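You operate a simulated robot arm through the tools that you are given. There is no shell and no other tool. Be economical: measure what you need, move in short steps, check, and stop when the job is done.

Carry out the task below with a simulated robot arm. There is one attempt and no reset: what you move stays moved.

Task
Turn the left gold knob to 2. Turn the right gold knob to 5. Take the brake caliper from the top of the steel bench and put it on top of the silver box. Fetch the blue hose end from the top of the steel bench and set it on the gold brass plate there. Put the block on the top of the steel bench away on the top of the timber rack. Put the M dark green carton from the top of the steel bench in the inside of the green crate. Put the green block on the blue pad. Close the upper blue drawer. Fetch the blue cap from the top of the black cart and set it on the middle of the rear tray. Any order will do. Set down upright: brake caliper, block, dark green carton, green block.
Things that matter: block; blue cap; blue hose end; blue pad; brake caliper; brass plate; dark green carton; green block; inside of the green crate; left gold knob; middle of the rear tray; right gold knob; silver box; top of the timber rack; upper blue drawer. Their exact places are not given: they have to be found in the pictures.

The check looks at the end state, three seconds after you hand in, the way a careful person would. Anything else that was tipped, shoved, dropped, spilled or broken makes it a failure. A push-on lid holds only when it is set on centred and level and pressed home; a screw cap is set on level and turned clockwise until tight.

Robot
A 7-joint arm with a two-finger gripper on a trunk, on a base that drives. Base frame: it is fixed to the floor where the robot stands at the start and does not move with it; the origin is under the middle of the robot, x ahead of it, y to its left, z up; the surface under the hand at the start is at about z = 0.883. Lengths are in m, angles in degrees, forces in N, time in s.
With the tool pointing down near the work surface it reaches from about 0.34 to 0.78 m from the robot's upright axis, wherever it stands. Its first joint turns from -143.0 to 143.0 degrees. Places, roughly: block [0.75, -0.75, 1]; blue cap (4x5x4 cm) [-4.5, -3.8, 0.9]; blue hose end (3x3x4 cm) [1, -0.5, 0.9]; blue pad (7x5x3 cm) [-1.4, -5, 0.3]; brake caliper [0.75, -0.5, 1]; brass plate [1, -0.75, 1]; dark green carton [0.75, 0.25, 1]; green block [-1.25, -3.25, 0.75]; inside of the green crate [-0.8, 3.5, 0.9]; left gold knob [0.5, 0.1, 1]; middle of the rear tray (20x48 cm) [-2.2, -0.1, 0.8]; right gold knob [0.5, -0.2, 1]; silver box [1, -0.25, 1]; top of the timber rack [-1.1, -5.1, 0.7]; upper blue drawer [0.4, -3.4, 0.7]. Payload 2.45 kg.
The TCP is the grasp point between the finger pads, 0.026 m short of the fingertips. In the tool frame z runs along the fingers and y along their closing line. Largest opening 0.096 m; the body of the gripper starts 0.069 m behind the TCP.
Orientation is that of the tool frame in the base frame, as a unit quaternion [w, x, y, z]. With the fingers straight down and closing along the base's y, the tool's x points along the base's -x, its y along +y and its z along -z.

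Tools
- The arm moves only by the tool send_rows. Its argument "moves" is a list of rows, each a list of 7 numbers: the shift along the base's x, y, z in units of 40 mm (1.0 is 40 mm), then the turn, a rotation vector about the base's x, y, z in units of 4 degrees (1.0 is 4 degrees), then the closure, from 0 (fully open) to 1 (shut). In form: [[x, y, z, wx, wy, wz, hand], ...]. A call has 1 to 12 rows; each row shifts and turns the commanded pose from where the row before left it. A call with a number of a shift or a turn outside -1 to 1 is refused whole. Rows are played at 5 a second. More than 0.05 m and 8.6 degrees between two rows, or a gripper value outside its range, and nothing of the call is played. A pose out of reach is approached as far as the arm can. The call stops where the force on the tool passes 40 N (or 10 N more than at its start, if that is more) or the arm is blocked; 0.2 s more then pass. Each finger halts on what it meets, pressing with about 44 N; the grip force reading is that of the motor and also rises with nothing between the fingers. The clock runs only during rows and for 0.2 s after the last one: add rows that do not move to give the fingers time. It gives the time, the measured TCP pose, the force on the tool (base axes), the opening and the grip force at its end, in the units of the frame above (readings bear some noise), with the torque about the TCP (base axes, N m) and any sound that the robot's microphone picked up.
- Cameras (640 x 400 px; columns grow to the right, rows downward): "scene" is now at [0.0385, 0.169, 1.5414]; the picture's right is [-0.14, -0.99, 0.00], its down [-0.58, 0.08, -0.81] and it looks along [0.81, -0.12, -0.58] (base axes); focal length 255 px, centre (320, 200). "wrist" rides on the gripper at [0.082, 0.003, -0.098] in the tool frame; the picture's right is [-0.04, 1.00, 0.00], its down [-0.73, -0.03, -0.68] and it looks along [-0.68, -0.03, 0.73] (tool axes); focal length 256 px, centre (320, 200).
- get_image(camera): a new picture of that camera. It takes no simulated time.
- move_column(by): slides the trunk up (or, below 0, down) by that many m; the arm and the scene camera ride with it, the base frame stays. It gives what a move gives, with no picture.
- base_move(legs): drives the robot by 1 to 6 legs, each [ahead, turn to the left] in m and degrees, along the robot's own axes; the way and the turn of a leg run together, so that a leg with both is an arc; at most 1.5 m and 180 degrees a leg. The arm and the cameras ride along, it lands a little off, and it stops where it bumps. It gives what a move gives.
- turn_head(pan, tilt): turns the head with the scene camera to pan (to the left, within 155 degrees either way) and tilt (down, from -29 to 69), counted from straight ahead of the robot. It gives what a move gives.
- measure_at(camera, pixels): for up to 12 pixels [column, row] of the newest picture of that camera ("zoom" is the newest enlarged one), the place [x, y, z] in the base frame of the surface seen there, good to about 0.003 m. It takes no simulated time.
- zoom(camera, box): a new picture of the part [left, top, right, bottom] of that camera's present view, enlarged. It takes no simulated time.
- hand_in(): hands the job in; it is judged then, once.

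Go step by step. Measure first, check grasps and placings, and put right what went wrong. The budget is 145 turns and 168 pictures, counting those below and the enlarged ones. Unless the task says otherwise, let go and move clear before handing in, and close with one line.

The tools are called after "Emit:" by a JSON object that holds its "op" and its "data". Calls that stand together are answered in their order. send_rows: Moves the arm, as the interface text tells. Its arguments: {"type":"object","properties":{"moves":{"type":"array","items":{"type":"array","items":{"type":"number"}}}},"required":["moves"]} The other tools are called the same way: move_column (by) slides the trunk up or down; base_move (legs) drives the base; turn_head (pan, tilt) turns the head that bears the scene camera; get_image (camera) takes a picture; measure_at (camera, pixels) gives the place of the surface under pixels of a picture; zoom (camera, box) takes an enlarged picture of a part of a camera's view; hand_in () hands the job in.

At the start:

```text
clock: 0.0
tcp_pos: [0.435, -0.229, 1.2292]
tool_rot: [0.0, 0.0, 1.0, 0.0]
ft_force: [0.0, -0.8, 0.2]
wrist_torque: [0.01, -0.02, -0.03]
opening: 0.096
gripper_force: 0.0
trunk travel left (down, up): [-0.575, 0.065]
robot x, y, heading: [0.0027, -0.0003, 0.2]
head pan, tilt: [-8.3, 35.5]
```

scene: 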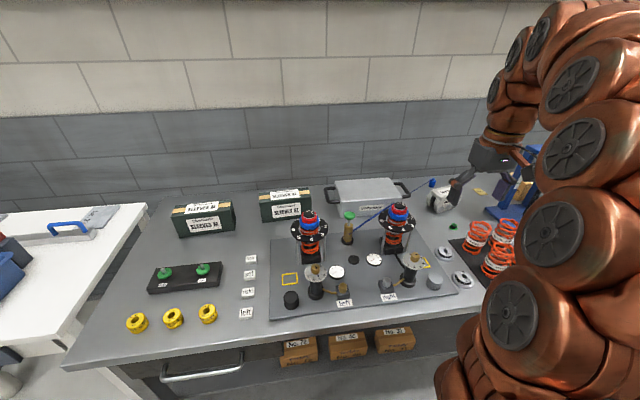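
wrist: 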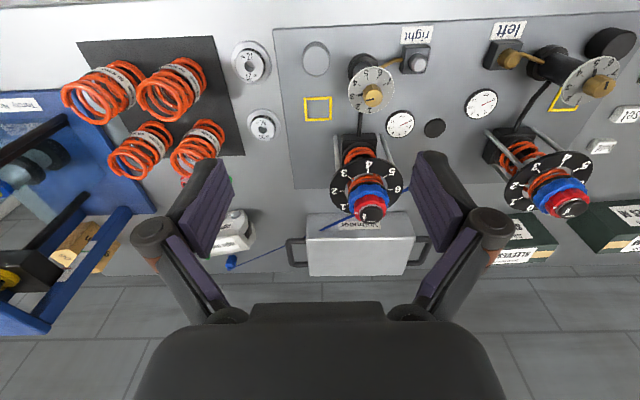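

The scene shows the bench with two gold knobs (near 316,275 and 411,262), cartons at the back and a silver box. I zoom in for detail.

Emit:
{"op": "zoom", "data": {"camera": "scene", "box": [270, 200, 480, 320]}}

Emit:
{"op": "zoom", "data": {"camera": "scene", "box": [120, 180, 330, 330]}}

Emit:
{"op": "zoom", "data": {"camera": "wrist", "box": [320, 10, 640, 220]}}

Emit:
{"op": "zoom", "data": {"camera": "wrist", "box": [0, 20, 320, 340]}}

```text
3.05 times, centred on (375, 260) of scene
```

zoom: 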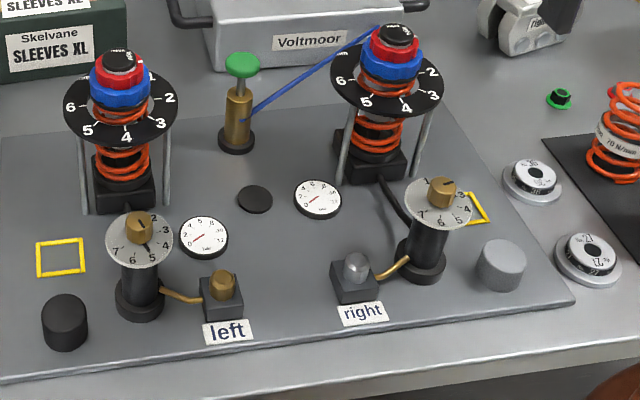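

```text
2.67 times, centred on (225, 255) of scene
```

zoom: 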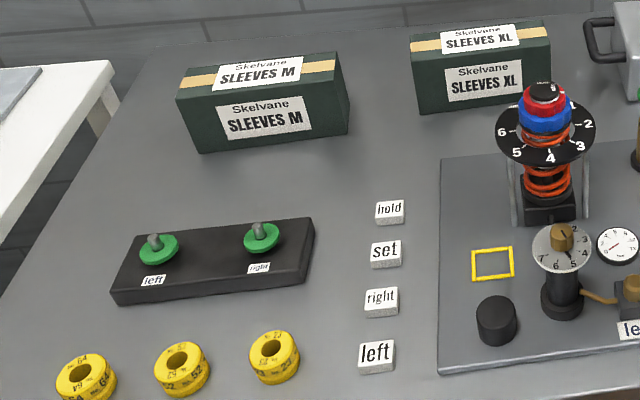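

```text
1.90 times, centred on (480, 115) of wrist
```

zoom: 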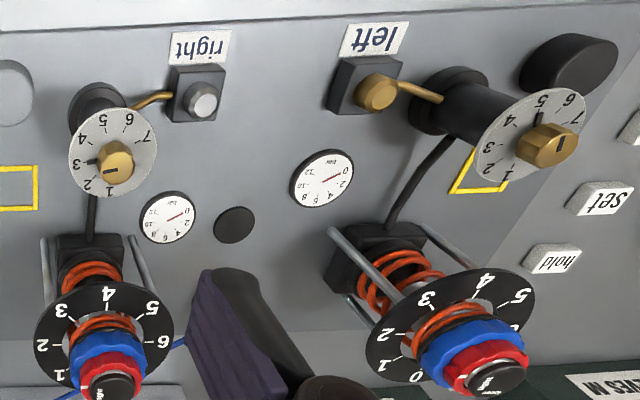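

```text
1.25 times, centred on (160, 180) of wrist
```

zoom: 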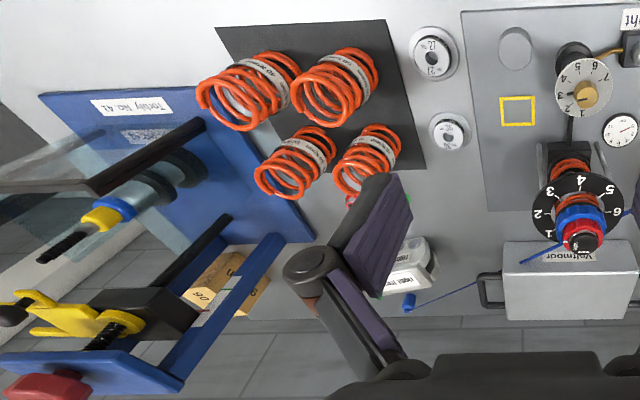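

The arm hides the right side of the bench; I turn the head to look round it.

Emit:
{"op": "turn_head", "data": {"pan": -45, "tilt": 35}}

Emit:
{"op": "get_image", "data": {"camera": "scene"}}

Emit:
{"op": "measure_at", "data": {"camera": "wrist", "pixels": [[231, 264], [235, 240], [215, 245], [360, 250], [80, 245], [373, 96], [598, 86], [500, 225]]}}

```text
clock: 1.0
tcp_pos: [0.435, -0.229, 1.2289]
tool_rot: [0.0, 0.0, 1.0, 0.0]
ft_force: [-0.3, 0.2, 0.4]
wrist_torque: [0.01, 0.0, -0.02]
opening: 0.096
gripper_force: 0.1
trunk travel left (down, up): [-0.575, 0.065]
robot x, y, heading: [-0.0005, 0.0035, -0.0]
head pan, tilt: [-45.0, 35.0]
```

```text
161 pictures are left
```

scene: 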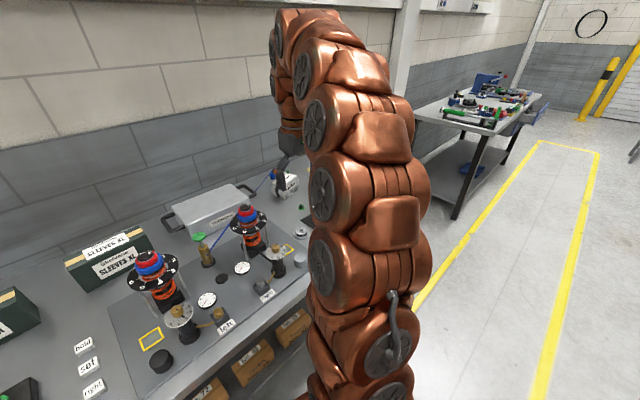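

```text
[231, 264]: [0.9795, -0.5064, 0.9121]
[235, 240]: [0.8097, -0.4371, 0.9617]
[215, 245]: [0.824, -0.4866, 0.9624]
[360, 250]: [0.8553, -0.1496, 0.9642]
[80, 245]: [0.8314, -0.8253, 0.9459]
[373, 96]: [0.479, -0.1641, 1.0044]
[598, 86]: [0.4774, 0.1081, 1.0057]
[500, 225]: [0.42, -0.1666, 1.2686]
```

The arm still hides the right side; first I read the knobs with tighter enlargements from the wrist view around (373,96) and (598,86).

Emit:
{"op": "zoom", "data": {"camera": "wrist", "box": [330, 40, 430, 130]}}

Emit:
{"op": "zoom", "data": {"camera": "wrist", "box": [540, 40, 640, 130]}}

```text
4.44 times, centred on (380, 85) of wrist
```

zoom: 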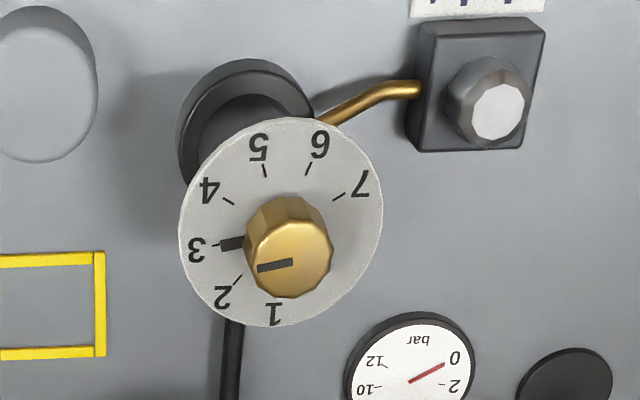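

```text
4.44 times, centred on (590, 85) of wrist
```

zoom: 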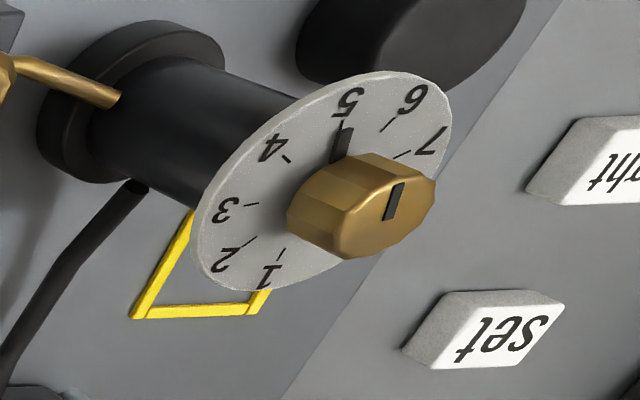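

Right knob's pointer is at 3, left at 5, ~40° per number, increasing clockwise from above. I measure the left dial (zoom) and right dial (wrist) for level and height.

Emit:
{"op": "measure_at", "data": {"camera": "zoom", "pixels": [[225, 280], [425, 100], [240, 190], [320, 110], [360, 170], [400, 220], [420, 180], [350, 240], [320, 210]]}}

Emit:
{"op": "measure_at", "data": {"camera": "wrist", "pixels": [[355, 90], [380, 72], [396, 85], [365, 105], [374, 87], [374, 95], [380, 92], [368, 95]]}}

```text
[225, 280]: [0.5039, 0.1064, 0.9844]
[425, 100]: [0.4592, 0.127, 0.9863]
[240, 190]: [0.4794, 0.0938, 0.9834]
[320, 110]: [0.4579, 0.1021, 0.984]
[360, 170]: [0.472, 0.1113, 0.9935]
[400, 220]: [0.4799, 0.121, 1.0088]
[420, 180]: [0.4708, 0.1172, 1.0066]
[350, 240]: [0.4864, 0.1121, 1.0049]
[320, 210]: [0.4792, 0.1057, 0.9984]
```

```text
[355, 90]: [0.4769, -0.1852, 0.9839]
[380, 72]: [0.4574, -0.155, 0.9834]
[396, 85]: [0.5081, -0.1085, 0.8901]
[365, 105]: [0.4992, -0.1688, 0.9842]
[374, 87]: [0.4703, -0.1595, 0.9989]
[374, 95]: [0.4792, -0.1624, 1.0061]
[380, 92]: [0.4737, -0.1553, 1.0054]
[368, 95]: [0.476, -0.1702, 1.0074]
```

Both dials are level at z≈0.984, knob tops ≈1.006. I move over the left knob for a precise view.

Emit:
{"op": "send_rows", "data": {"moves": [[0.1, 0.95, -0.2, 0, 0, 0, 0], [0.1, 0.95, -0.2, 0, 0, 0, 0], [0.1, 0.95, -0.2, 0, 0, 0, 0], [0.1, 0.95, -0.2, 0, 0, 0, 0], [0.1, 0.95, -0.2, 0, 0, 0, 0], [0.1, 0.95, -0.2, 0, 0, 0, 0], [0.1, 0.95, -0.2, 0, 0, 0, 0], [0.1, 0.95, -0.2, 0, 0, 0, 0], [0.1, 0.95, -0.2, 0, 0, 0, 0], [0, 0, 0, 0, 0, 0, 0]]}}

Emit:
{"op": "get_image", "data": {"camera": "wrist"}}

Emit:
{"op": "get_image", "data": {"camera": "scene"}}

```text
clock: 3.2
tcp_pos: [0.4734, 0.1155, 1.1569]
tool_rot: [0.0, 0.0, 1.0, 0.001]
ft_force: [0.3, -0.3, -0.8]
wrist_torque: [-0.01, 0.0, 0.01]
opening: 0.096
gripper_force: 0.0
trunk travel left (down, up): [-0.575, 0.065]
robot x, y, heading: [-0.0026, 0.0019, -0.0]
head pan, tilt: [-45.0, 35.0]
```

```text
158 pictures are left
```

wrist: 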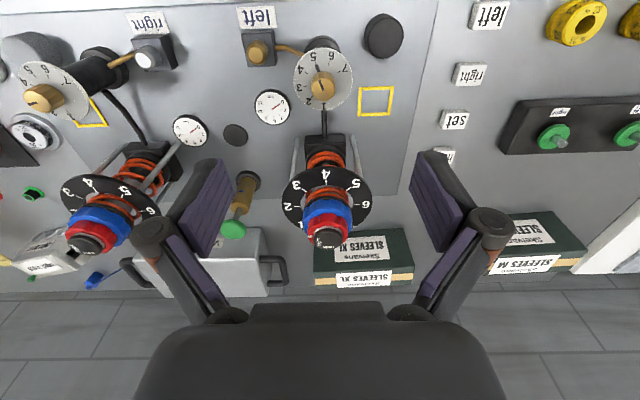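

```text
157 pictures are left
```

scene: 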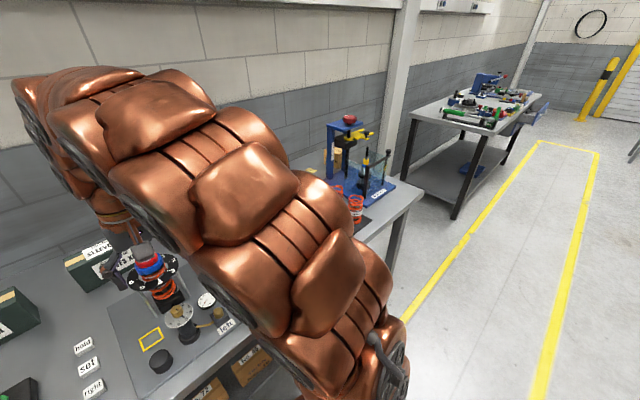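

Emit:
{"op": "zoom", "data": {"camera": "wrist", "box": [280, 40, 370, 120]}}

Emit:
{"op": "zoom", "data": {"camera": "scene", "box": [300, 90, 440, 230]}}

Emit:
{"op": "measure_at", "data": {"camera": "wrist", "pixels": [[316, 86], [330, 86], [323, 78], [323, 92], [323, 85], [299, 75], [347, 75]]}}

```text
5.00 times, centred on (325, 80) of wrist
```

zoom: 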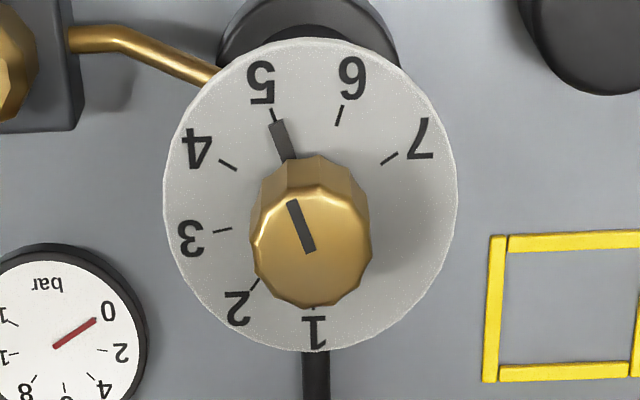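

```text
2.86 times, centred on (370, 160) of scene
```

zoom: 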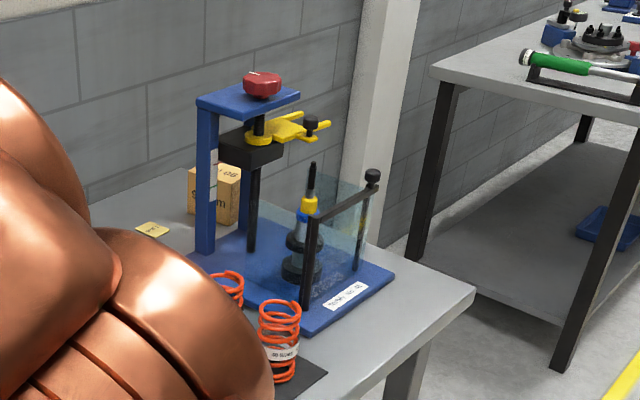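

```text
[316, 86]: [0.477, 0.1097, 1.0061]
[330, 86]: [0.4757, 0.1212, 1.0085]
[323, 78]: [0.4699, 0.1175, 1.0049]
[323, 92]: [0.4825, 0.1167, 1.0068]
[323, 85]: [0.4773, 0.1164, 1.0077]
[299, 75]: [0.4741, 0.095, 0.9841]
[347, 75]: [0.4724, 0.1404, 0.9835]
```

Left knob centre ≈(0.4785,0.117), radius ≈11 mm. I pre-turn the gripper by −60° with the hand half closed, while lowering partway.

Emit:
{"op": "send_rows", "data": {"moves": [[0.13, 0.04, -0.2, 0, 0, -1, 0.5], [0, 0, -0.2, 0, 0, -1, 0.5], [0, 0, -0.2, 0, 0, -1, 0.5], [0, 0, -0.2, 0, 0, -1, 0.5], [0, 0, -0.2, 0, 0, -1, 0.5], [0, 0, -0.2, 0, 0, -1, 0.5], [0, 0, -0.2, 0, 0, -1, 0.5], [0, 0, -0.2, 0, 0, -1, 0.5], [0, 0, -0.2, 0, 0, -1, 0.5], [0, 0, -0.2, 0, 0, -1, 0.5], [0, 0, -0.2, 0, 0, -1, 0.5], [0, 0, -0.2, 0, 0, -1, 0.5]]}}

Emit:
{"op": "send_rows", "data": {"moves": [[0, 0, 0, 0, 0, -1, 0.5], [0, 0, 0, 0, 0, -1, 0.5], [0, 0, 0, 0, 0, -1, 0.5], [0, 0, 0, 0, 0, 0, 0.5]]}}

Emit:
{"op": "get_image", "data": {"camera": "wrist"}}

```text
clock: 5.8
tcp_pos: [0.4756, 0.1149, 1.0607]
tool_rot: [0.0, 0.409, 0.913, 0.0]
ft_force: [-0.1, 0.4, 0.6]
wrist_torque: [0.02, -0.03, 0.0]
opening: 0.0481
gripper_force: 0.0
trunk travel left (down, up): [-0.575, 0.065]
robot x, y, heading: [-0.0017, -0.0004, 0.0]
head pan, tilt: [-45.0, 35.0]
```

```text
clock: 6.8
tcp_pos: [0.4761, 0.115, 1.0605]
tool_rot: [0.001, 0.499, 0.866, 0.0]
ft_force: [-0.2, -0.6, 0.3]
wrist_torque: [0.04, 0.01, -0.03]
opening: 0.048
gripper_force: 0.0
trunk travel left (down, up): [-0.575, 0.065]
robot x, y, heading: [-0.0, -0.0007, 0.0]
head pan, tilt: [-45.0, 35.0]
```

```text
154 pictures are left
```

wrist: 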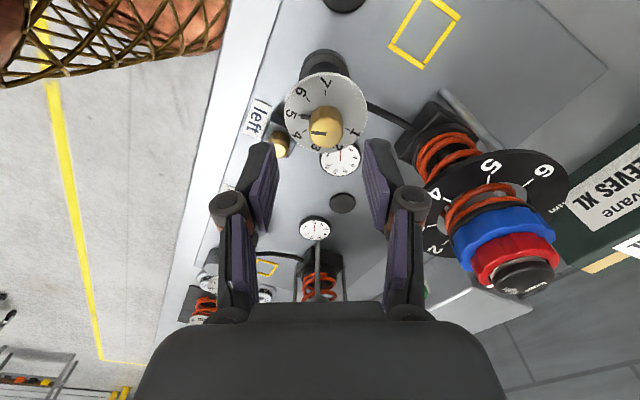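

The knob (325,125) is between the fingers. I correct by 2.5 mm, lower to z≈1.013 and close.

Emit:
{"op": "send_rows", "data": {"moves": [[0.06, 0.06, -0.3, 0, 0, 0, 0.5], [0, 0, -0.45, 0, 0, 0, 0.5], [0, 0, -0.42, 0, 0, 0, 0.5], [0, 0, 0, 0, 0, 0, 0.8], [0, 0, 0, 0, 0, 0, 0.85], [0, 0, 0, 0, 0, 0, 0.85], [0, 0, 0, 0, 0, 0, 0.85]]}}

Emit:
{"op": "get_image", "data": {"camera": "wrist"}}

```text
clock: 8.4
tcp_pos: [0.479, 0.1181, 1.0156]
tool_rot: [0.0, 0.5, 0.866, 0.0]
ft_force: [7.9, 3.6, -0.8]
wrist_torque: [-0.01, -0.34, 0.05]
opening: 0.0236
gripper_force: 45.0
trunk travel left (down, up): [-0.575, 0.065]
robot x, y, heading: [-0.0012, -0.0014, -0.0]
head pan, tilt: [-45.0, 35.0]
```

```text
153 pictures are left
```

wrist: 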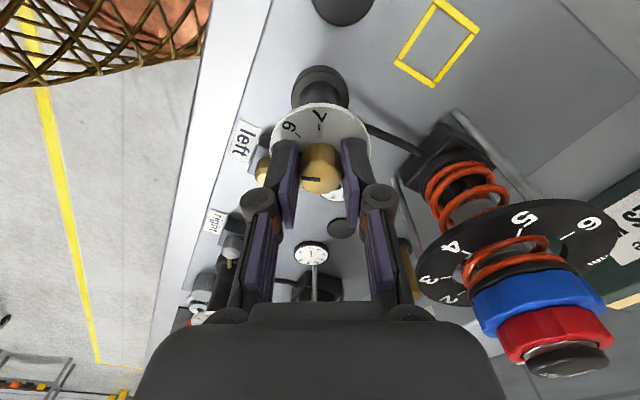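

Gripped (opening 23.6 mm). I turn counterclockwise in steps with the sideways force relieved.

Emit:
{"op": "send_rows", "data": {"moves": [[0.03, 0.01, 0, 0, 0, 1, 0.85], [0, 0, 0, 0, 0, 1, 0.85], [0, 0, 0, 0, 0, 1, 0.85], [0, 0, 0, 0, 0, 1, 0.85], [0, 0, 0, 0, 0, 1, 0.85], [0, 0, 0, 0, 0, 1, 0.85], [0, 0, 0, 0, 0, 1, 0.85], [0, 0, 0, 0, 0, 1, 0.85], [0, 0, 0, 0, 0, 1, 0.85], [0, 0, 0, 0, 0, 1, 0.85], [0, 0, 0, 0, 0, 1, 0.85], [0, 0, 0, 0, 0, 1, 0.85]]}}

Emit:
{"op": "get_image", "data": {"camera": "wrist"}}

```text
clock: 11.0
tcp_pos: [0.4773, 0.1176, 1.0146]
tool_rot: [-0.001, 0.104, 0.995, 0.0]
ft_force: [-16.5, -4.0, 16.4]
wrist_torque: [0.04, 0.72, -0.02]
opening: 0.0234
gripper_force: 45.4
trunk travel left (down, up): [-0.575, 0.065]
robot x, y, heading: [0.0001, -0.0014, -0.1]
head pan, tilt: [-45.0, 35.0]
```

```text
152 pictures are left
```

wrist: 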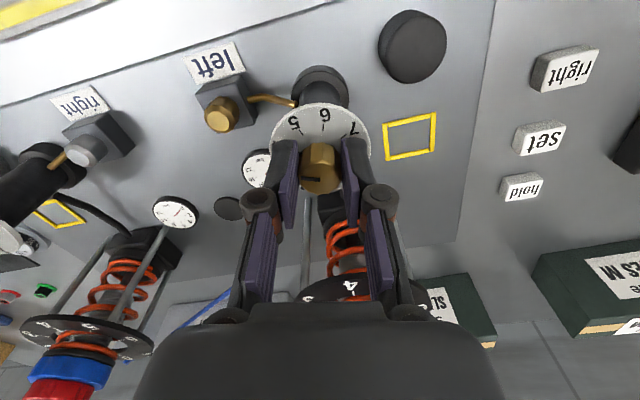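

The knob turns with the fingers. I continue, easing x back a little.

Emit:
{"op": "send_rows", "data": {"moves": [[-0.04, 0, 0, 0, 0, 1, 0.85], [0, 0, 0, 0, 0, 1, 0.85], [0, 0, 0, 0, 0, 1, 0.85], [0, 0, 0, 0, 0, 1, 0.85], [0, 0, 0, 0, 0, 1, 0.85], [0, 0, 0, 0, 0, 1, 0.85], [0, 0, 0, 0, 0, 1, 0.85], [0, 0, 0, 0, 0, 1, 0.85], [0, 0, 0, 0, 0, 1, 0.85], [0, 0, 0, 0, 0, 1, 0.85]]}}

Emit:
{"op": "send_rows", "data": {"moves": [[0, 0, 0, 0, 0, 1, 0.85], [0, 0, 0, 0, 0, 1, 0.85], [0, 0, 0, 0, 0, 1, 0.85], [0, 0, 0, 0, 0, 1, 0.85], [0, 0, 0, 0, 0, 1, 0.85], [0, 0, 0, 0, 0, 1, 0.85], [0, 0, 0, 0, 0, 1, 0.85], [0, 0, 0, 0, 0, 1, 0.85], [0, 0, 0, 0, 0, 0, 0.85]]}}

Emit:
{"op": "zoom", "data": {"camera": "wrist", "box": [260, 80, 380, 220]}}

```text
clock: 13.2
tcp_pos: [0.478, 0.1163, 1.0148]
tool_rot: [0.001, -0.242, 0.97, 0.001]
ft_force: [7.0, -18.6, 9.0]
wrist_torque: [-0.07, -0.98, -0.03]
opening: 0.0236
gripper_force: 45.0
trunk travel left (down, up): [-0.575, 0.065]
robot x, y, heading: [0.0014, -0.006, -0.2]
head pan, tilt: [-45.0, 35.0]
```

```text
clock: 15.2
tcp_pos: [0.4795, 0.1161, 1.0147]
tool_rot: [0.0, -0.501, 0.866, 0.0]
ft_force: [13.0, -26.1, 8.0]
wrist_torque: [-0.1, -0.63, -0.04]
opening: 0.0236
gripper_force: 44.6
trunk travel left (down, up): [-0.575, 0.065]
robot x, y, heading: [0.0004, -0.0026, 0.1]
head pan, tilt: [-45.0, 35.0]
```

```text
2.86 times, centred on (320, 150) of wrist
```

zoom: 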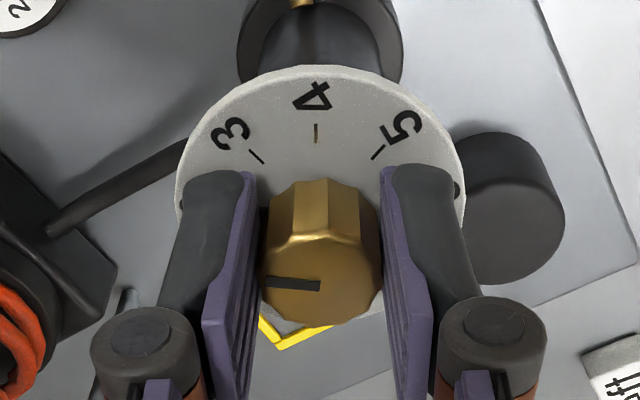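

The pointer now lies toward 2. I open and rise to inspect.

Emit:
{"op": "send_rows", "data": {"moves": [[0, 0, 0, 0, 0, 0, 0.5], [0, 0, 0, 0, 0, 0, 0.4], [0, 0, 0, 0, 0, 0, 0.4], [0, 0, 1, 0, 0, 0, 0.4], [0, 0, 1, 0, 0, 0, 0.4], [0, 0, 0.5, 0, 0, 0, 0.4], [0, 0, 0, 0, 0, 0, 0.4]]}}

Emit:
{"op": "zoom", "data": {"camera": "wrist", "box": [260, 40, 380, 140]}}

```text
clock: 16.8
tcp_pos: [0.4784, 0.1176, 1.1149]
tool_rot: [0.0, -0.499, 0.866, -0.001]
ft_force: [-0.3, 0.1, 0.4]
wrist_torque: [0.01, -0.03, -0.01]
opening: 0.0578
gripper_force: 0.0
trunk travel left (down, up): [-0.575, 0.065]
robot x, y, heading: [0.0055, -0.0017, -0.2]
head pan, tilt: [-45.0, 35.0]
```

```text
4.00 times, centred on (320, 90) of wrist
```

zoom: 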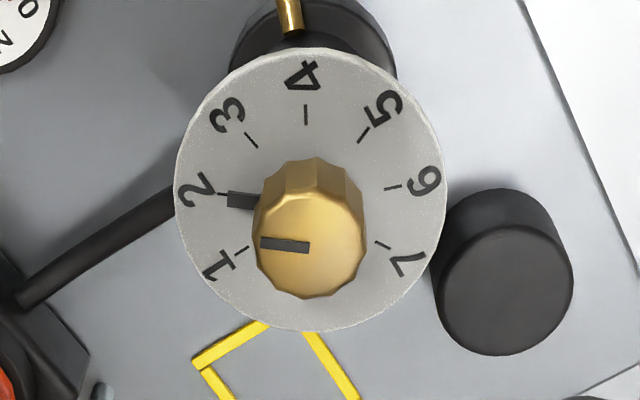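

Emit:
{"op": "zoom", "data": {"camera": "wrist", "box": [300, 75, 332, 107]}}

Emit:
{"op": "zoom", "data": {"camera": "wrist", "box": [280, 50, 356, 126]}}

```text
12.50 times, centred on (316, 91) of wrist
```

zoom: 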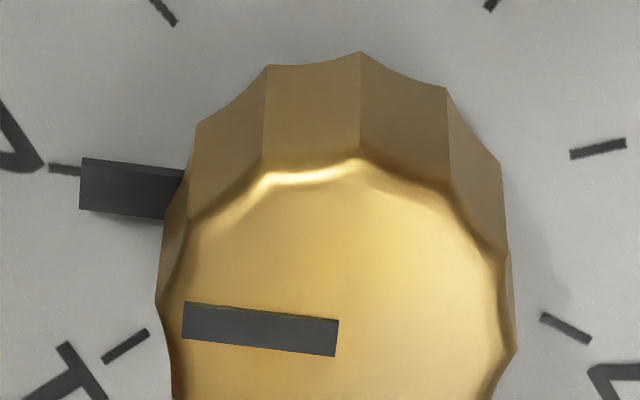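

```text
5.26 times, centred on (318, 88) of wrist
```

zoom: 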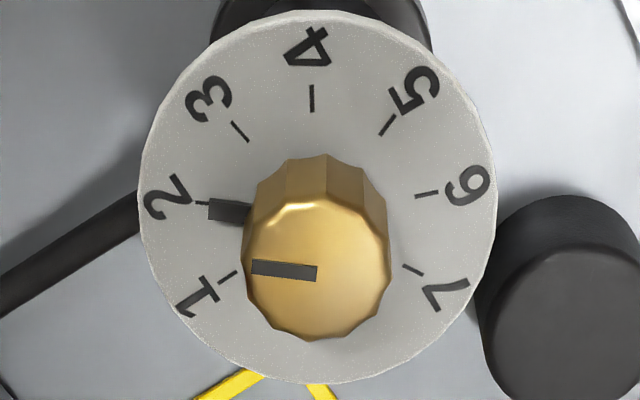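

The pointer bar is parallel to the 2 tick: left knob done. Now I move over the right knob, yaw +40°.

Emit:
{"op": "send_rows", "data": {"moves": [[0, -1, 0, 0, 0, -1, 0.4], [0, -1, 0, 0, 0, -1, 0.4], [0, -1, 0, 0, 0, -1, 0.4], [0, -1, 0, 0, 0, -1, 0.4], [0, -1, 0, 0, 0, -1, 0.4], [0, -1, 0, 0, 0, 0, 0.4], [0, -1, 0, 0, 0, 0, 0.4], [0, 0, 0, 0, 0, 0, 0.4]]}}

Emit:
{"op": "get_image", "data": {"camera": "wrist"}}

```text
clock: 18.6
tcp_pos: [0.4778, -0.1656, 1.1151]
tool_rot: [0.001, -0.342, 0.94, 0.001]
ft_force: [-0.6, 1.1, 0.5]
wrist_torque: [0.02, 0.01, 0.01]
opening: 0.0576
gripper_force: 0.1
trunk travel left (down, up): [-0.575, 0.065]
robot x, y, heading: [0.0002, -0.0019, 0.1]
head pan, tilt: [-45.0, 35.0]
```

```text
147 pictures are left
```

wrist: 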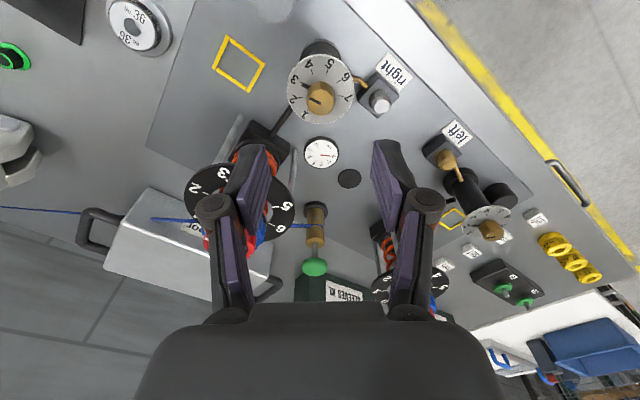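

Emit:
{"op": "measure_at", "data": {"camera": "wrist", "pixels": [[314, 98], [327, 98], [320, 92], [320, 105], [292, 90], [350, 88], [205, 195], [285, 190], [265, 160], [210, 240], [317, 265]]}}

Emit:
{"op": "zoom", "data": {"camera": "wrist", "box": [282, 50, 358, 126]}}

```text
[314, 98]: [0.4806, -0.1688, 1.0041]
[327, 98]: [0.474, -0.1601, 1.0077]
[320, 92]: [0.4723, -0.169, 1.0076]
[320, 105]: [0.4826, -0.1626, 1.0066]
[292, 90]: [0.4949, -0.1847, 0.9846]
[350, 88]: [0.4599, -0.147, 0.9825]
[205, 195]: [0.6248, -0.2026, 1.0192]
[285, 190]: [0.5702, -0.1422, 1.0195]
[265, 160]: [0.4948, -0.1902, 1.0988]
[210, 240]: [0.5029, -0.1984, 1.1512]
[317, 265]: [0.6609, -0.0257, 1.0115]
```

```text
5.26 times, centred on (320, 88) of wrist
```

zoom: 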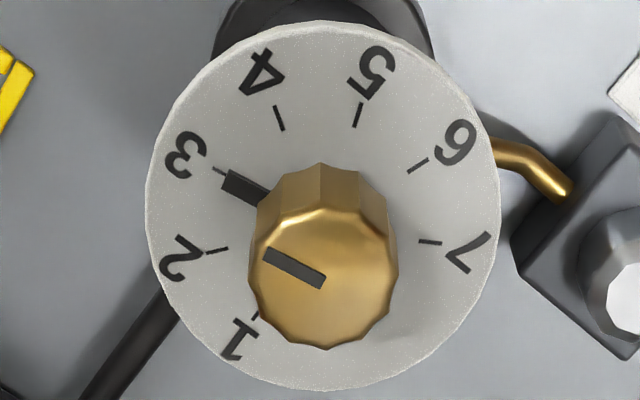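

Knob centre ≈(0.478,−0.1645). I lower and grip, then turn −80°.

Emit:
{"op": "send_rows", "data": {"moves": [[0, -0.03, -0.8, 0, 0, 0, 0.4], [0, 0, -0.9, 0, 0, 0, 0.45], [0, 0, -0.8, 0, 0, 0, 0.5], [0, 0, 0, 0, 0, 0, 0.7], [0, 0, 0, 0, 0, 0, 0.85], [0, 0, 0, 0, 0, 0, 0.85], [0, 0, 0, 0, 0, 0, 0.85]]}}

```text
clock: 20.2
tcp_pos: [0.4782, -0.1645, 1.0132]
tool_rot: [0.0, -0.342, 0.94, 0.001]
ft_force: [-0.1, 0.0, -4.9]
wrist_torque: [0.23, -0.43, 0.01]
opening: 0.0236
gripper_force: 44.6
trunk travel left (down, up): [-0.575, 0.065]
robot x, y, heading: [-0.0001, -0.0017, -0.1]
head pan, tilt: [-45.0, 35.0]
```

Emit:
{"op": "send_rows", "data": {"moves": [[0, 0, 0, 0, 0, -1, 0.85], [0, 0, 0, 0, 0, -1, 0.85], [0, 0, 0, 0, 0, -1, 0.85], [0, 0, 0, 0, 0, -1, 0.85], [0, 0, 0, 0, 0, -1, 0.85], [0, 0, 0, 0, 0, -1, 0.85], [0, 0, 0, 0, 0, -1, 0.85], [0, 0, 0, 0, 0, -1, 0.85], [0, 0, 0, 0, 0, -1, 0.85], [0, 0, 0, 0, 0, -1, 0.85]]}}

Emit:
{"op": "send_rows", "data": {"moves": [[0, 0, 0, 0, 0, -1, 0.85], [0, 0, 0, 0, 0, -1, 0.85], [0, 0, 0, 0, 0, -1, 0.85], [0, 0, 0, 0, 0, -1, 0.85], [0, 0, 0, 0, 0, -1, 0.85], [0, 0, 0, 0, 0, -1, 0.85], [0, 0, 0, 0, 0, -1, 0.85], [0, 0, 0, 0, 0, -1, 0.85], [0, 0, 0, 0, 0, -1, 0.85], [0, 0, 0, 0, 0, -1, 0.85], [0, 0, 0, 0, 0, 0, 0.85]]}}

Emit:
{"op": "send_rows", "data": {"moves": [[0, 0, 0, 0, 0, 0, 0.5], [0, 0, 0, 0, 0, 0, 0.4], [0, 0, 0, 0, 0, 0, 0.4], [0, 0, 1, 0, 0, 0, 0.4], [0, 0, 1, 0, 0, 0, 0.4], [0, 0, 0.5, 0, 0, 0, 0.4], [0, 0, 0, 0, 0, 0, 0.4]]}}

Emit:
{"op": "zoom", "data": {"camera": "wrist", "box": [282, 50, 358, 126]}}

```text
clock: 22.4
tcp_pos: [0.4781, -0.1647, 1.0146]
tool_rot: [-0.001, 0.001, 1.0, 0.0]
ft_force: [-3.8, 6.0, -26.2]
wrist_torque: [0.17, 0.45, 0.02]
opening: 0.0233
gripper_force: 44.5
trunk travel left (down, up): [-0.575, 0.065]
robot x, y, heading: [-0.0023, -0.0007, 0.1]
head pan, tilt: [-45.0, 35.0]
```

```text
clock: 24.8
tcp_pos: [0.4786, -0.1616, 1.0141]
tool_rot: [0.001, 0.342, 0.94, 0.0]
ft_force: [2.2, 24.1, 1.9]
wrist_torque: [1.11, 0.38, 0.02]
opening: 0.0231
gripper_force: 45.1
trunk travel left (down, up): [-0.575, 0.065]
robot x, y, heading: [0.0028, -0.0005, 0.0]
head pan, tilt: [-45.0, 35.0]
```

```text
clock: 26.4
tcp_pos: [0.4793, -0.1637, 1.113]
tool_rot: [0.0, 0.342, 0.94, -0.001]
ft_force: [-0.3, -0.2, 0.9]
wrist_torque: [0.01, -0.02, -0.01]
opening: 0.0578
gripper_force: 0.0
trunk travel left (down, up): [-0.575, 0.065]
robot x, y, heading: [0.0009, -0.0017, 0.1]
head pan, tilt: [-45.0, 35.0]
```

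```text
5.26 times, centred on (320, 88) of wrist
```

zoom: 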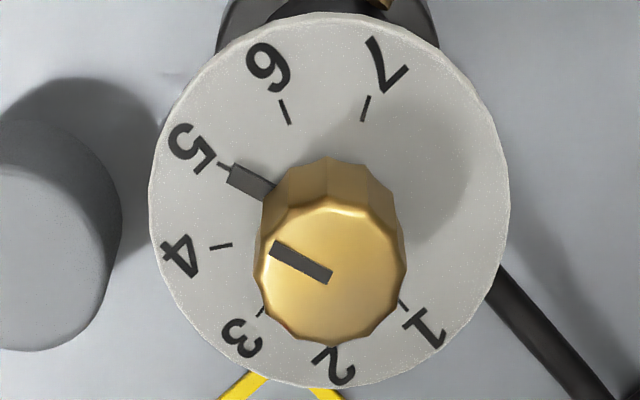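

Right knob is at 5. Next I lift the arm and look at the bench edge, the caliper area and how near the base can get.

Emit:
{"op": "send_rows", "data": {"moves": [[-0.5, 0.2, 1, 0, 0, 1, 0], [-0.5, 0.2, 1, 0, 0, 1, 0], [-0.5, 0.2, 1, 0, 0, 1, 0], [-0.5, 0.2, 0.5, 0, 0, 1, 0], [0, 0, 0, 0, 0, 1, 0], [0, 0, 0, 0, 0, 1, 0], [0, 0, 0, 0, 0, 1, 0], [0, 0, 0, 0, 0, 1, 0], [0, 0, 0, 0, 0, 1, 0], [0, 0, 0, 0, 0, 1, 0]]}}

Emit:
{"op": "turn_head", "data": {"pan": 0, "tilt": 69}}

Emit:
{"op": "get_image", "data": {"camera": "scene"}}

Emit:
{"op": "get_image", "data": {"camera": "wrist"}}

```text
clock: 28.6
tcp_pos: [0.3978, -0.1314, 1.2543]
tool_rot: [0.0, -0.001, 1.0, -0.001]
ft_force: [0.7, 0.9, -0.6]
wrist_torque: [0.03, 0.03, 0.02]
opening: 0.0959
gripper_force: 0.1
trunk travel left (down, up): [-0.575, 0.065]
robot x, y, heading: [0.0014, 0.0016, 0.0]
head pan, tilt: [-45.0, 35.0]
```

```text
clock: 29.8
tcp_pos: [0.3985, -0.1308, 1.2543]
tool_rot: [0.0, 0.0, 1.0, 0.0]
ft_force: [0.6, 0.0, -1.2]
wrist_torque: [0.0, 0.02, 0.04]
opening: 0.0962
gripper_force: 0.1
trunk travel left (down, up): [-0.575, 0.065]
robot x, y, heading: [-0.001, 0.0003, 0.1]
head pan, tilt: [0.0, 68.8]
```

```text
144 pictures are left
```

scene: 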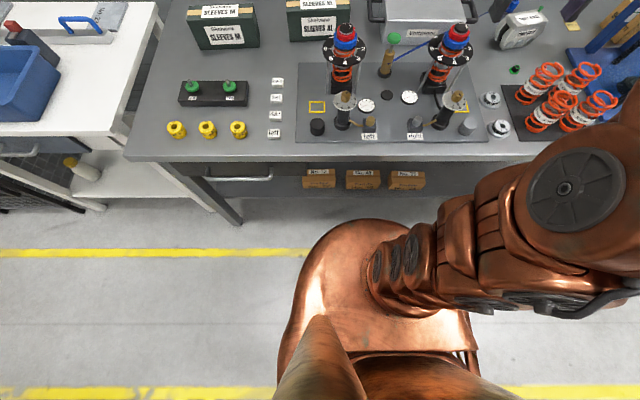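

```text
143 pictures are left
```

wrist: 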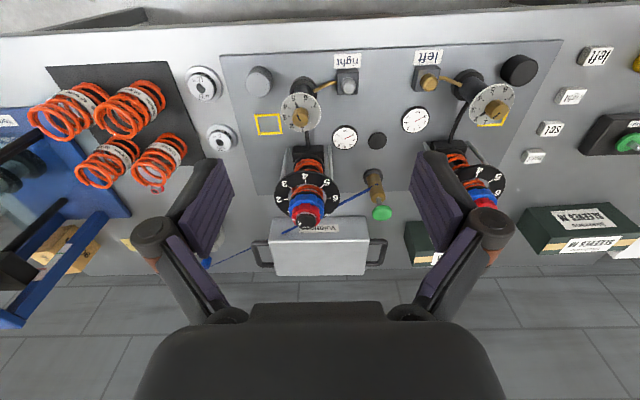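

Emit:
{"op": "measure_at", "data": {"camera": "scene", "pixels": [[300, 148], [300, 162], [370, 222], [350, 195], [222, 15], [215, 35], [515, 18], [515, 30], [573, 28], [430, 28], [240, 222]]}}

Emit:
{"op": "zoom", "data": {"camera": "scene", "box": [360, 0, 640, 140]}}

Emit:
{"op": "turn_head", "data": {"pan": -35, "tilt": 30}}

Emit:
{"op": "get_image", "data": {"camera": "scene"}}

```text
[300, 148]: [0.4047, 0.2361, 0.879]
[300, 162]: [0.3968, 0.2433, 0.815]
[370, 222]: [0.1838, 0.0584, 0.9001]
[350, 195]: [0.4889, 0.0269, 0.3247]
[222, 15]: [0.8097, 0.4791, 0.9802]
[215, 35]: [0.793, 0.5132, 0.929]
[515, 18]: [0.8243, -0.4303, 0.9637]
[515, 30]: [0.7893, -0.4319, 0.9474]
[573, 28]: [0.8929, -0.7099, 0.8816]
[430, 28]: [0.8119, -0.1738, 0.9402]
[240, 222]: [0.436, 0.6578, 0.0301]
```

```text
2.29 times, centred on (500, 70) of scene
```

zoom: 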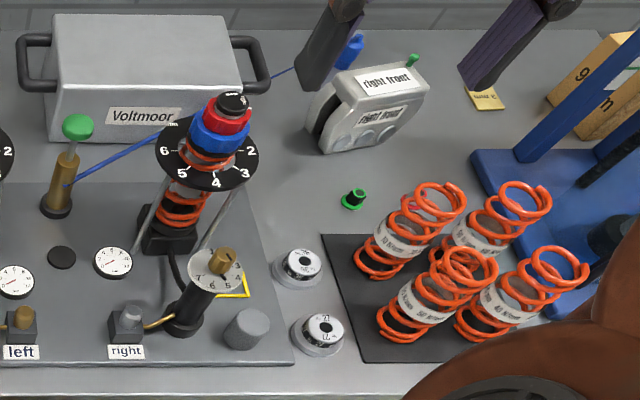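

```text
clock: 30.8
tcp_pos: [0.3981, -0.1306, 1.2541]
tool_rot: [0.0, 0.0, 1.0, 0.0]
ft_force: [-0.1, -0.4, -0.1]
wrist_torque: [0.0, 0.0, -0.01]
opening: 0.0961
gripper_force: 0.0
trunk travel left (down, up): [-0.575, 0.065]
robot x, y, heading: [0.0008, -0.0002, -0.3]
head pan, tilt: [-35.0, 30.0]
```

```text
141 pictures are left
```

scene: 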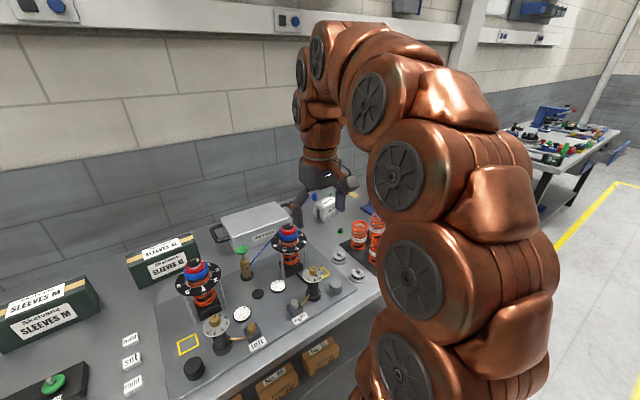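

Bench edge is at x≈0.40, caliper at ≈(0.81,−0.43). I drive sideways to y≈−0.42 and then close in on the bench.

Emit:
{"op": "base_move", "data": {"legs": [[0, -90], [0.42, 0], [0, 90]]}}

Emit:
{"op": "base_move", "data": {"legs": [[0.1, 0]]}}

Emit:
{"op": "turn_head", "data": {"pan": 0, "tilt": 60}}

Emit:
{"op": "get_image", "data": {"camera": "scene"}}

Emit:
{"op": "get_image", "data": {"camera": "wrist"}}

```text
clock: 41.0
tcp_pos: [0.4157, -0.5375, 1.2529]
tool_rot: [-0.001, -0.019, 1.0, -0.001]
ft_force: [0.3, -0.2, -0.6]
wrist_torque: [-0.01, -0.01, -0.03]
opening: 0.0959
gripper_force: 0.1
trunk travel left (down, up): [-0.575, 0.065]
robot x, y, heading: [0.0155, -0.4212, 2.3]
head pan, tilt: [-35.0, 30.0]
```

```text
clock: 42.1
tcp_pos: [0.5166, -0.5336, 1.2547]
tool_rot: [0.001, -0.02, 1.0, 0.0]
ft_force: [-0.8, -0.7, 1.5]
wrist_torque: [0.0, -0.02, 0.07]
opening: 0.0959
gripper_force: 0.1
trunk travel left (down, up): [-0.575, 0.065]
robot x, y, heading: [0.1163, -0.4168, 2.4]
head pan, tilt: [-35.0, 30.0]
```

```text
clock: 43.1
tcp_pos: [0.5163, -0.5333, 1.2542]
tool_rot: [0.002, -0.02, 1.0, 0.0]
ft_force: [0.0, -0.3, -0.1]
wrist_torque: [-0.02, 0.01, 0.01]
opening: 0.0959
gripper_force: 0.2
trunk travel left (down, up): [-0.575, 0.065]
robot x, y, heading: [0.1136, -0.4142, 2.1]
head pan, tilt: [0.0, 60.0]
```

```text
140 pictures are left
```

scene: 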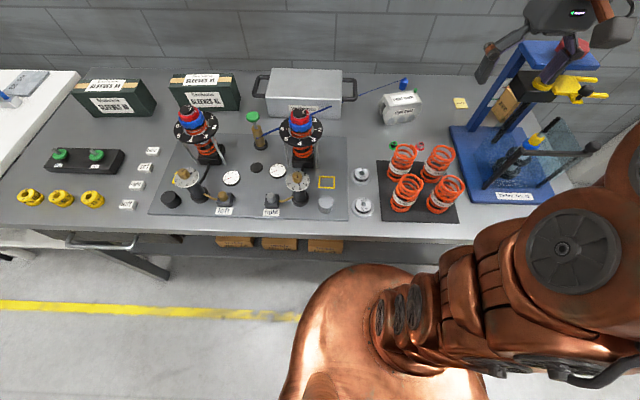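

```text
139 pictures are left
```

wrist: 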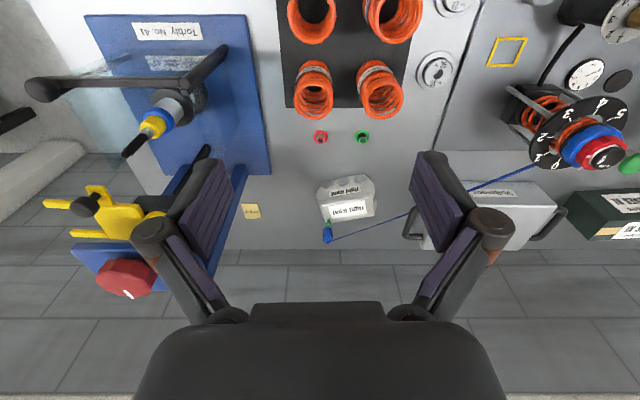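

Emit:
{"op": "zoom", "data": {"camera": "wrist", "box": [225, 120, 425, 260]}}

Emit:
{"op": "measure_at", "data": {"camera": "wrist", "pixels": [[326, 235], [328, 222], [350, 209], [325, 195], [372, 190], [345, 186], [251, 212], [250, 205], [365, 216], [335, 220], [320, 205]]}}

Emit:
{"op": "zoom", "data": {"camera": "scene", "box": [340, 50, 540, 170]}}

```text
2.86 times, centred on (325, 190) of wrist
```

zoom: 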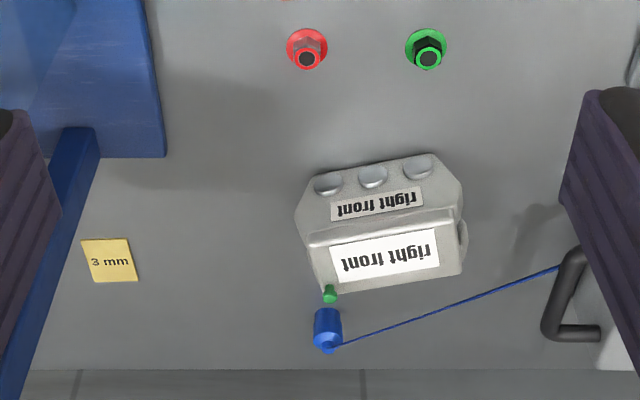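

```text
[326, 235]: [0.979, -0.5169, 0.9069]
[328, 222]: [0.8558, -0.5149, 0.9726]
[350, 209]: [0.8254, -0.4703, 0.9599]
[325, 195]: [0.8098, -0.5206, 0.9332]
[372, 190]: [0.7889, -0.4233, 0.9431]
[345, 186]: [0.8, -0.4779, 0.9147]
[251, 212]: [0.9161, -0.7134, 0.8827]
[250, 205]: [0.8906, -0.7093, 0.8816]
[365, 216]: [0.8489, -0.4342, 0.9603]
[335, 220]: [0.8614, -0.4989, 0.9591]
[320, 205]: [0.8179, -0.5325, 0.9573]
```

```text
3.20 times, centred on (440, 110) of scene
```

zoom: 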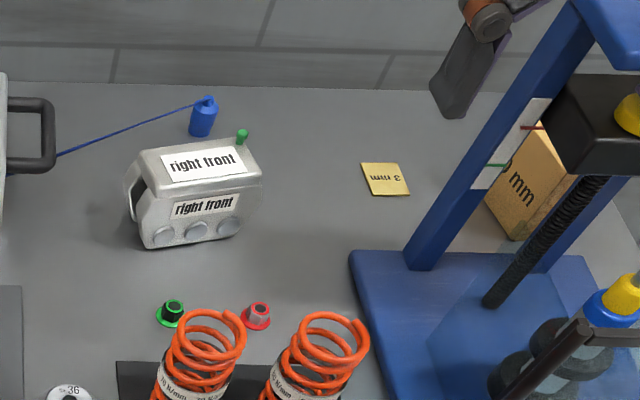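

Caliper's long side lies roughly along y, so I will grip it closing along x. I measure its edges for the exact yaw.

Emit:
{"op": "measure_at", "data": {"camera": "wrist", "pixels": [[324, 207], [332, 205], [362, 200], [370, 198], [334, 222], [365, 217], [328, 188], [369, 180], [340, 193], [360, 190], [323, 190], [374, 200]]}}

Emit:
{"op": "send_rows", "data": {"moves": [[0.6, 0.12, 0, 0, 0, -1, 0], [0.6, 0.12, 0, 0, 0, -1, 0], [0.6, 0.12, 0, 0, 0, -1, 0], [0.6, 0.12, 0, 0, 0, -1, 0], [0.6, 0.12, 0, 0, 0, -1, 0], [0.6, 0.12, 0, 0, 0, -1, 0], [0.6, 0.12, 0, 0, 0, -1, 0], [0.6, 0.12, 0, 0, 0, -1, 0], [0.6, 0.12, 0, 0, 0, -1, 0], [0.6, 0.12, 0, 0, 0, -1, 0], [0.6, 0.12, 0, 0, 0, -1, 0], [0.6, 0.12, 0, 0, 0, -1, 0]]}}

Emit:
{"op": "get_image", "data": {"camera": "wrist"}}

```text
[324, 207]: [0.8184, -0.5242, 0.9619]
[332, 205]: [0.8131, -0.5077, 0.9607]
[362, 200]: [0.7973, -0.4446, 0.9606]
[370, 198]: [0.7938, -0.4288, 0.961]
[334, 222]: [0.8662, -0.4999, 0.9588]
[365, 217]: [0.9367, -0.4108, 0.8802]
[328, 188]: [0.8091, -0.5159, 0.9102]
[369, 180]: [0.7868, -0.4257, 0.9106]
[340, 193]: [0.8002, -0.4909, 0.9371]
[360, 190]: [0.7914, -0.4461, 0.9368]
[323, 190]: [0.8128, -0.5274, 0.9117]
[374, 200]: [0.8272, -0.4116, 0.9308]
```

```text
clock: 45.7
tcp_pos: [0.7641, -0.4691, 1.1565]
tool_rot: [0.001, 0.389, 0.921, 0.0]
ft_force: [-0.6, -0.7, 0.9]
wrist_torque: [0.01, -0.01, 0.0]
opening: 0.096
gripper_force: 0.1
out of reach, approached as far as the arm can: row 6, 7, 9, 11, 12
trunk travel left (down, up): [-0.575, 0.065]
robot x, y, heading: [0.1191, -0.4155, 2.4]
head pan, tilt: [0.0, 60.0]
```

```text
136 pictures are left
```

wrist: 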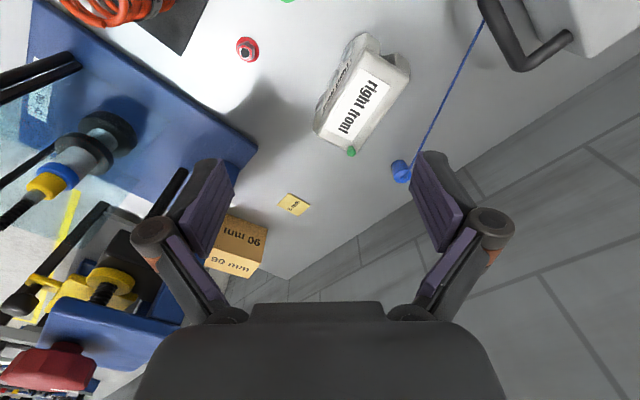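

The arm reached its limit at that height; caliper yaw ≈14.5°, centre ≈(0.832,−0.470). I lower while turning to yaw −75.5° and check where it ends.

Emit:
{"op": "send_rows", "data": {"moves": [[0, 0, -0.3, 0, 0, -1, 0], [0, 0, -0.3, 0, 0, -1, 0], [0, 0, -0.3, 0, 0, -1, 0], [0, 0, -0.3, 0, 0, -1, 0], [0, 0, -0.3, 0, 0, -1, 0], [0, 0, -0.3, 0, 0, -1, 0], [0, 0, -0.3, 0, 0, -1, 0], [0, 0, 0, 0, 0, -0.43, 0]]}}

Emit:
{"op": "get_image", "data": {"camera": "wrist"}}

```text
clock: 47.5
tcp_pos: [0.765, -0.4711, 1.0718]
tool_rot: [0.001, 0.612, 0.791, -0.001]
ft_force: [0.5, 0.3, -0.7]
wrist_torque: [0.04, 0.02, 0.03]
opening: 0.096
gripper_force: 0.1
trunk travel left (down, up): [-0.575, 0.065]
robot x, y, heading: [0.1141, -0.4122, 2.1]
head pan, tilt: [0.0, 60.0]
```

```text
135 pictures are left
```

wrist: 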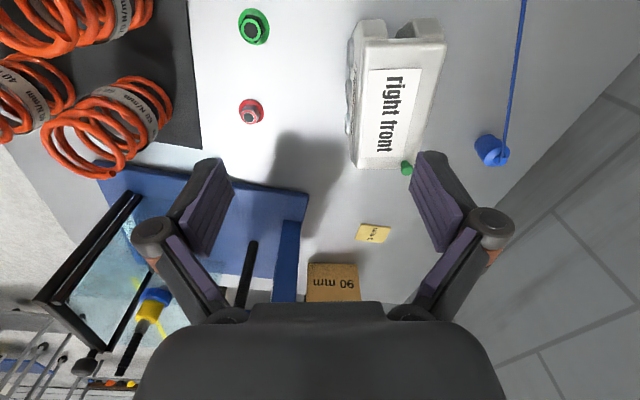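

Motion continues from the reached pose. I measure the caliper's edges from this view to refine the centre.

Emit:
{"op": "measure_at", "data": {"camera": "wrist", "pixels": [[365, 45], [360, 100], [355, 160], [438, 50], [428, 100], [418, 155], [385, 165], [390, 100], [402, 25], [492, 150], [372, 235]]}}

Emit:
{"op": "zoom", "data": {"camera": "wrist", "box": [330, 0, 520, 190]}}

```text
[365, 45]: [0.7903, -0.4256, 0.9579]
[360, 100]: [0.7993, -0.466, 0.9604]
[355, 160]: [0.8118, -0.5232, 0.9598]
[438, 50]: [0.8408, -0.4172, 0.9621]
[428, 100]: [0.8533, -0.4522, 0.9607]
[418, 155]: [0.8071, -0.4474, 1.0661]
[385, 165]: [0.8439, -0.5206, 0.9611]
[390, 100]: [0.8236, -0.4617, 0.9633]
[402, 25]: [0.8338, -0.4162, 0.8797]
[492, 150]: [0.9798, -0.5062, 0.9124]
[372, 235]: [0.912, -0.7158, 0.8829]
```

```text
2.11 times, centred on (425, 95) of wrist
```

zoom: 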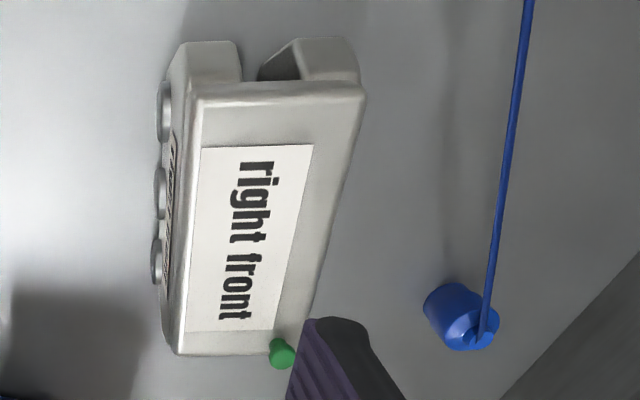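

Centre ≈(0.8275,−0.467). I move over it, descend to z≈0.93 and close.

Emit:
{"op": "send_rows", "data": {"moves": [[0.5, 0.03, -0.3, 0, 0, 0, 0], [0.5, 0.03, -0.3, 0, 0, 0, 0], [0.56, 0.04, -0.3, 0, 0, 0.3, 0], [0, 0, -0.7, 0, 0, 0, 0], [0, 0, -0.7, 0, 0, 0, 0], [0, 0, -0.7, 0, 0, 0, 0], [0, 0, -0.55, 0, 0, 0, 0], [0, 0, 0, 0, 0, 0, 0]]}}

Emit:
{"op": "get_image", "data": {"camera": "wrist"}}

Emit:
{"op": "zoom", "data": {"camera": "scene", "box": [340, 50, 540, 170]}}

```text
clock: 49.3
tcp_pos: [0.8281, -0.4671, 0.9326]
tool_rot: [0.0, 0.604, 0.797, 0.0]
ft_force: [-0.7, 0.1, -0.6]
wrist_torque: [0.01, -0.02, 0.0]
opening: 0.0961
gripper_force: 0.1
trunk travel left (down, up): [-0.575, 0.065]
robot x, y, heading: [0.1143, -0.4147, 2.3]
head pan, tilt: [0.0, 60.0]
```

```text
133 pictures are left
```

wrist: 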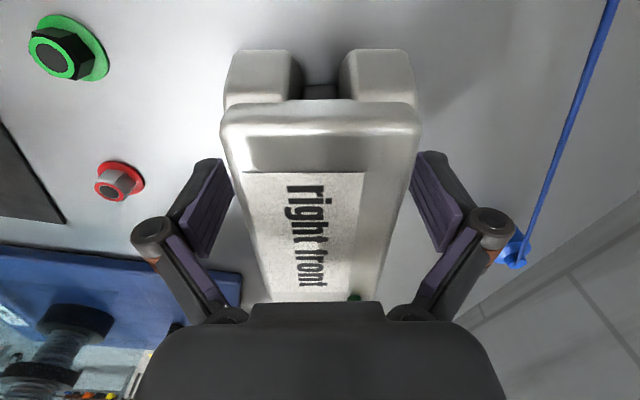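

```text
3.20 times, centred on (440, 110) of scene
```

zoom: 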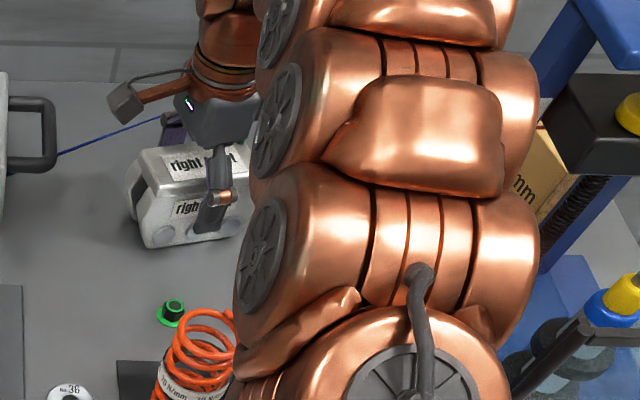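

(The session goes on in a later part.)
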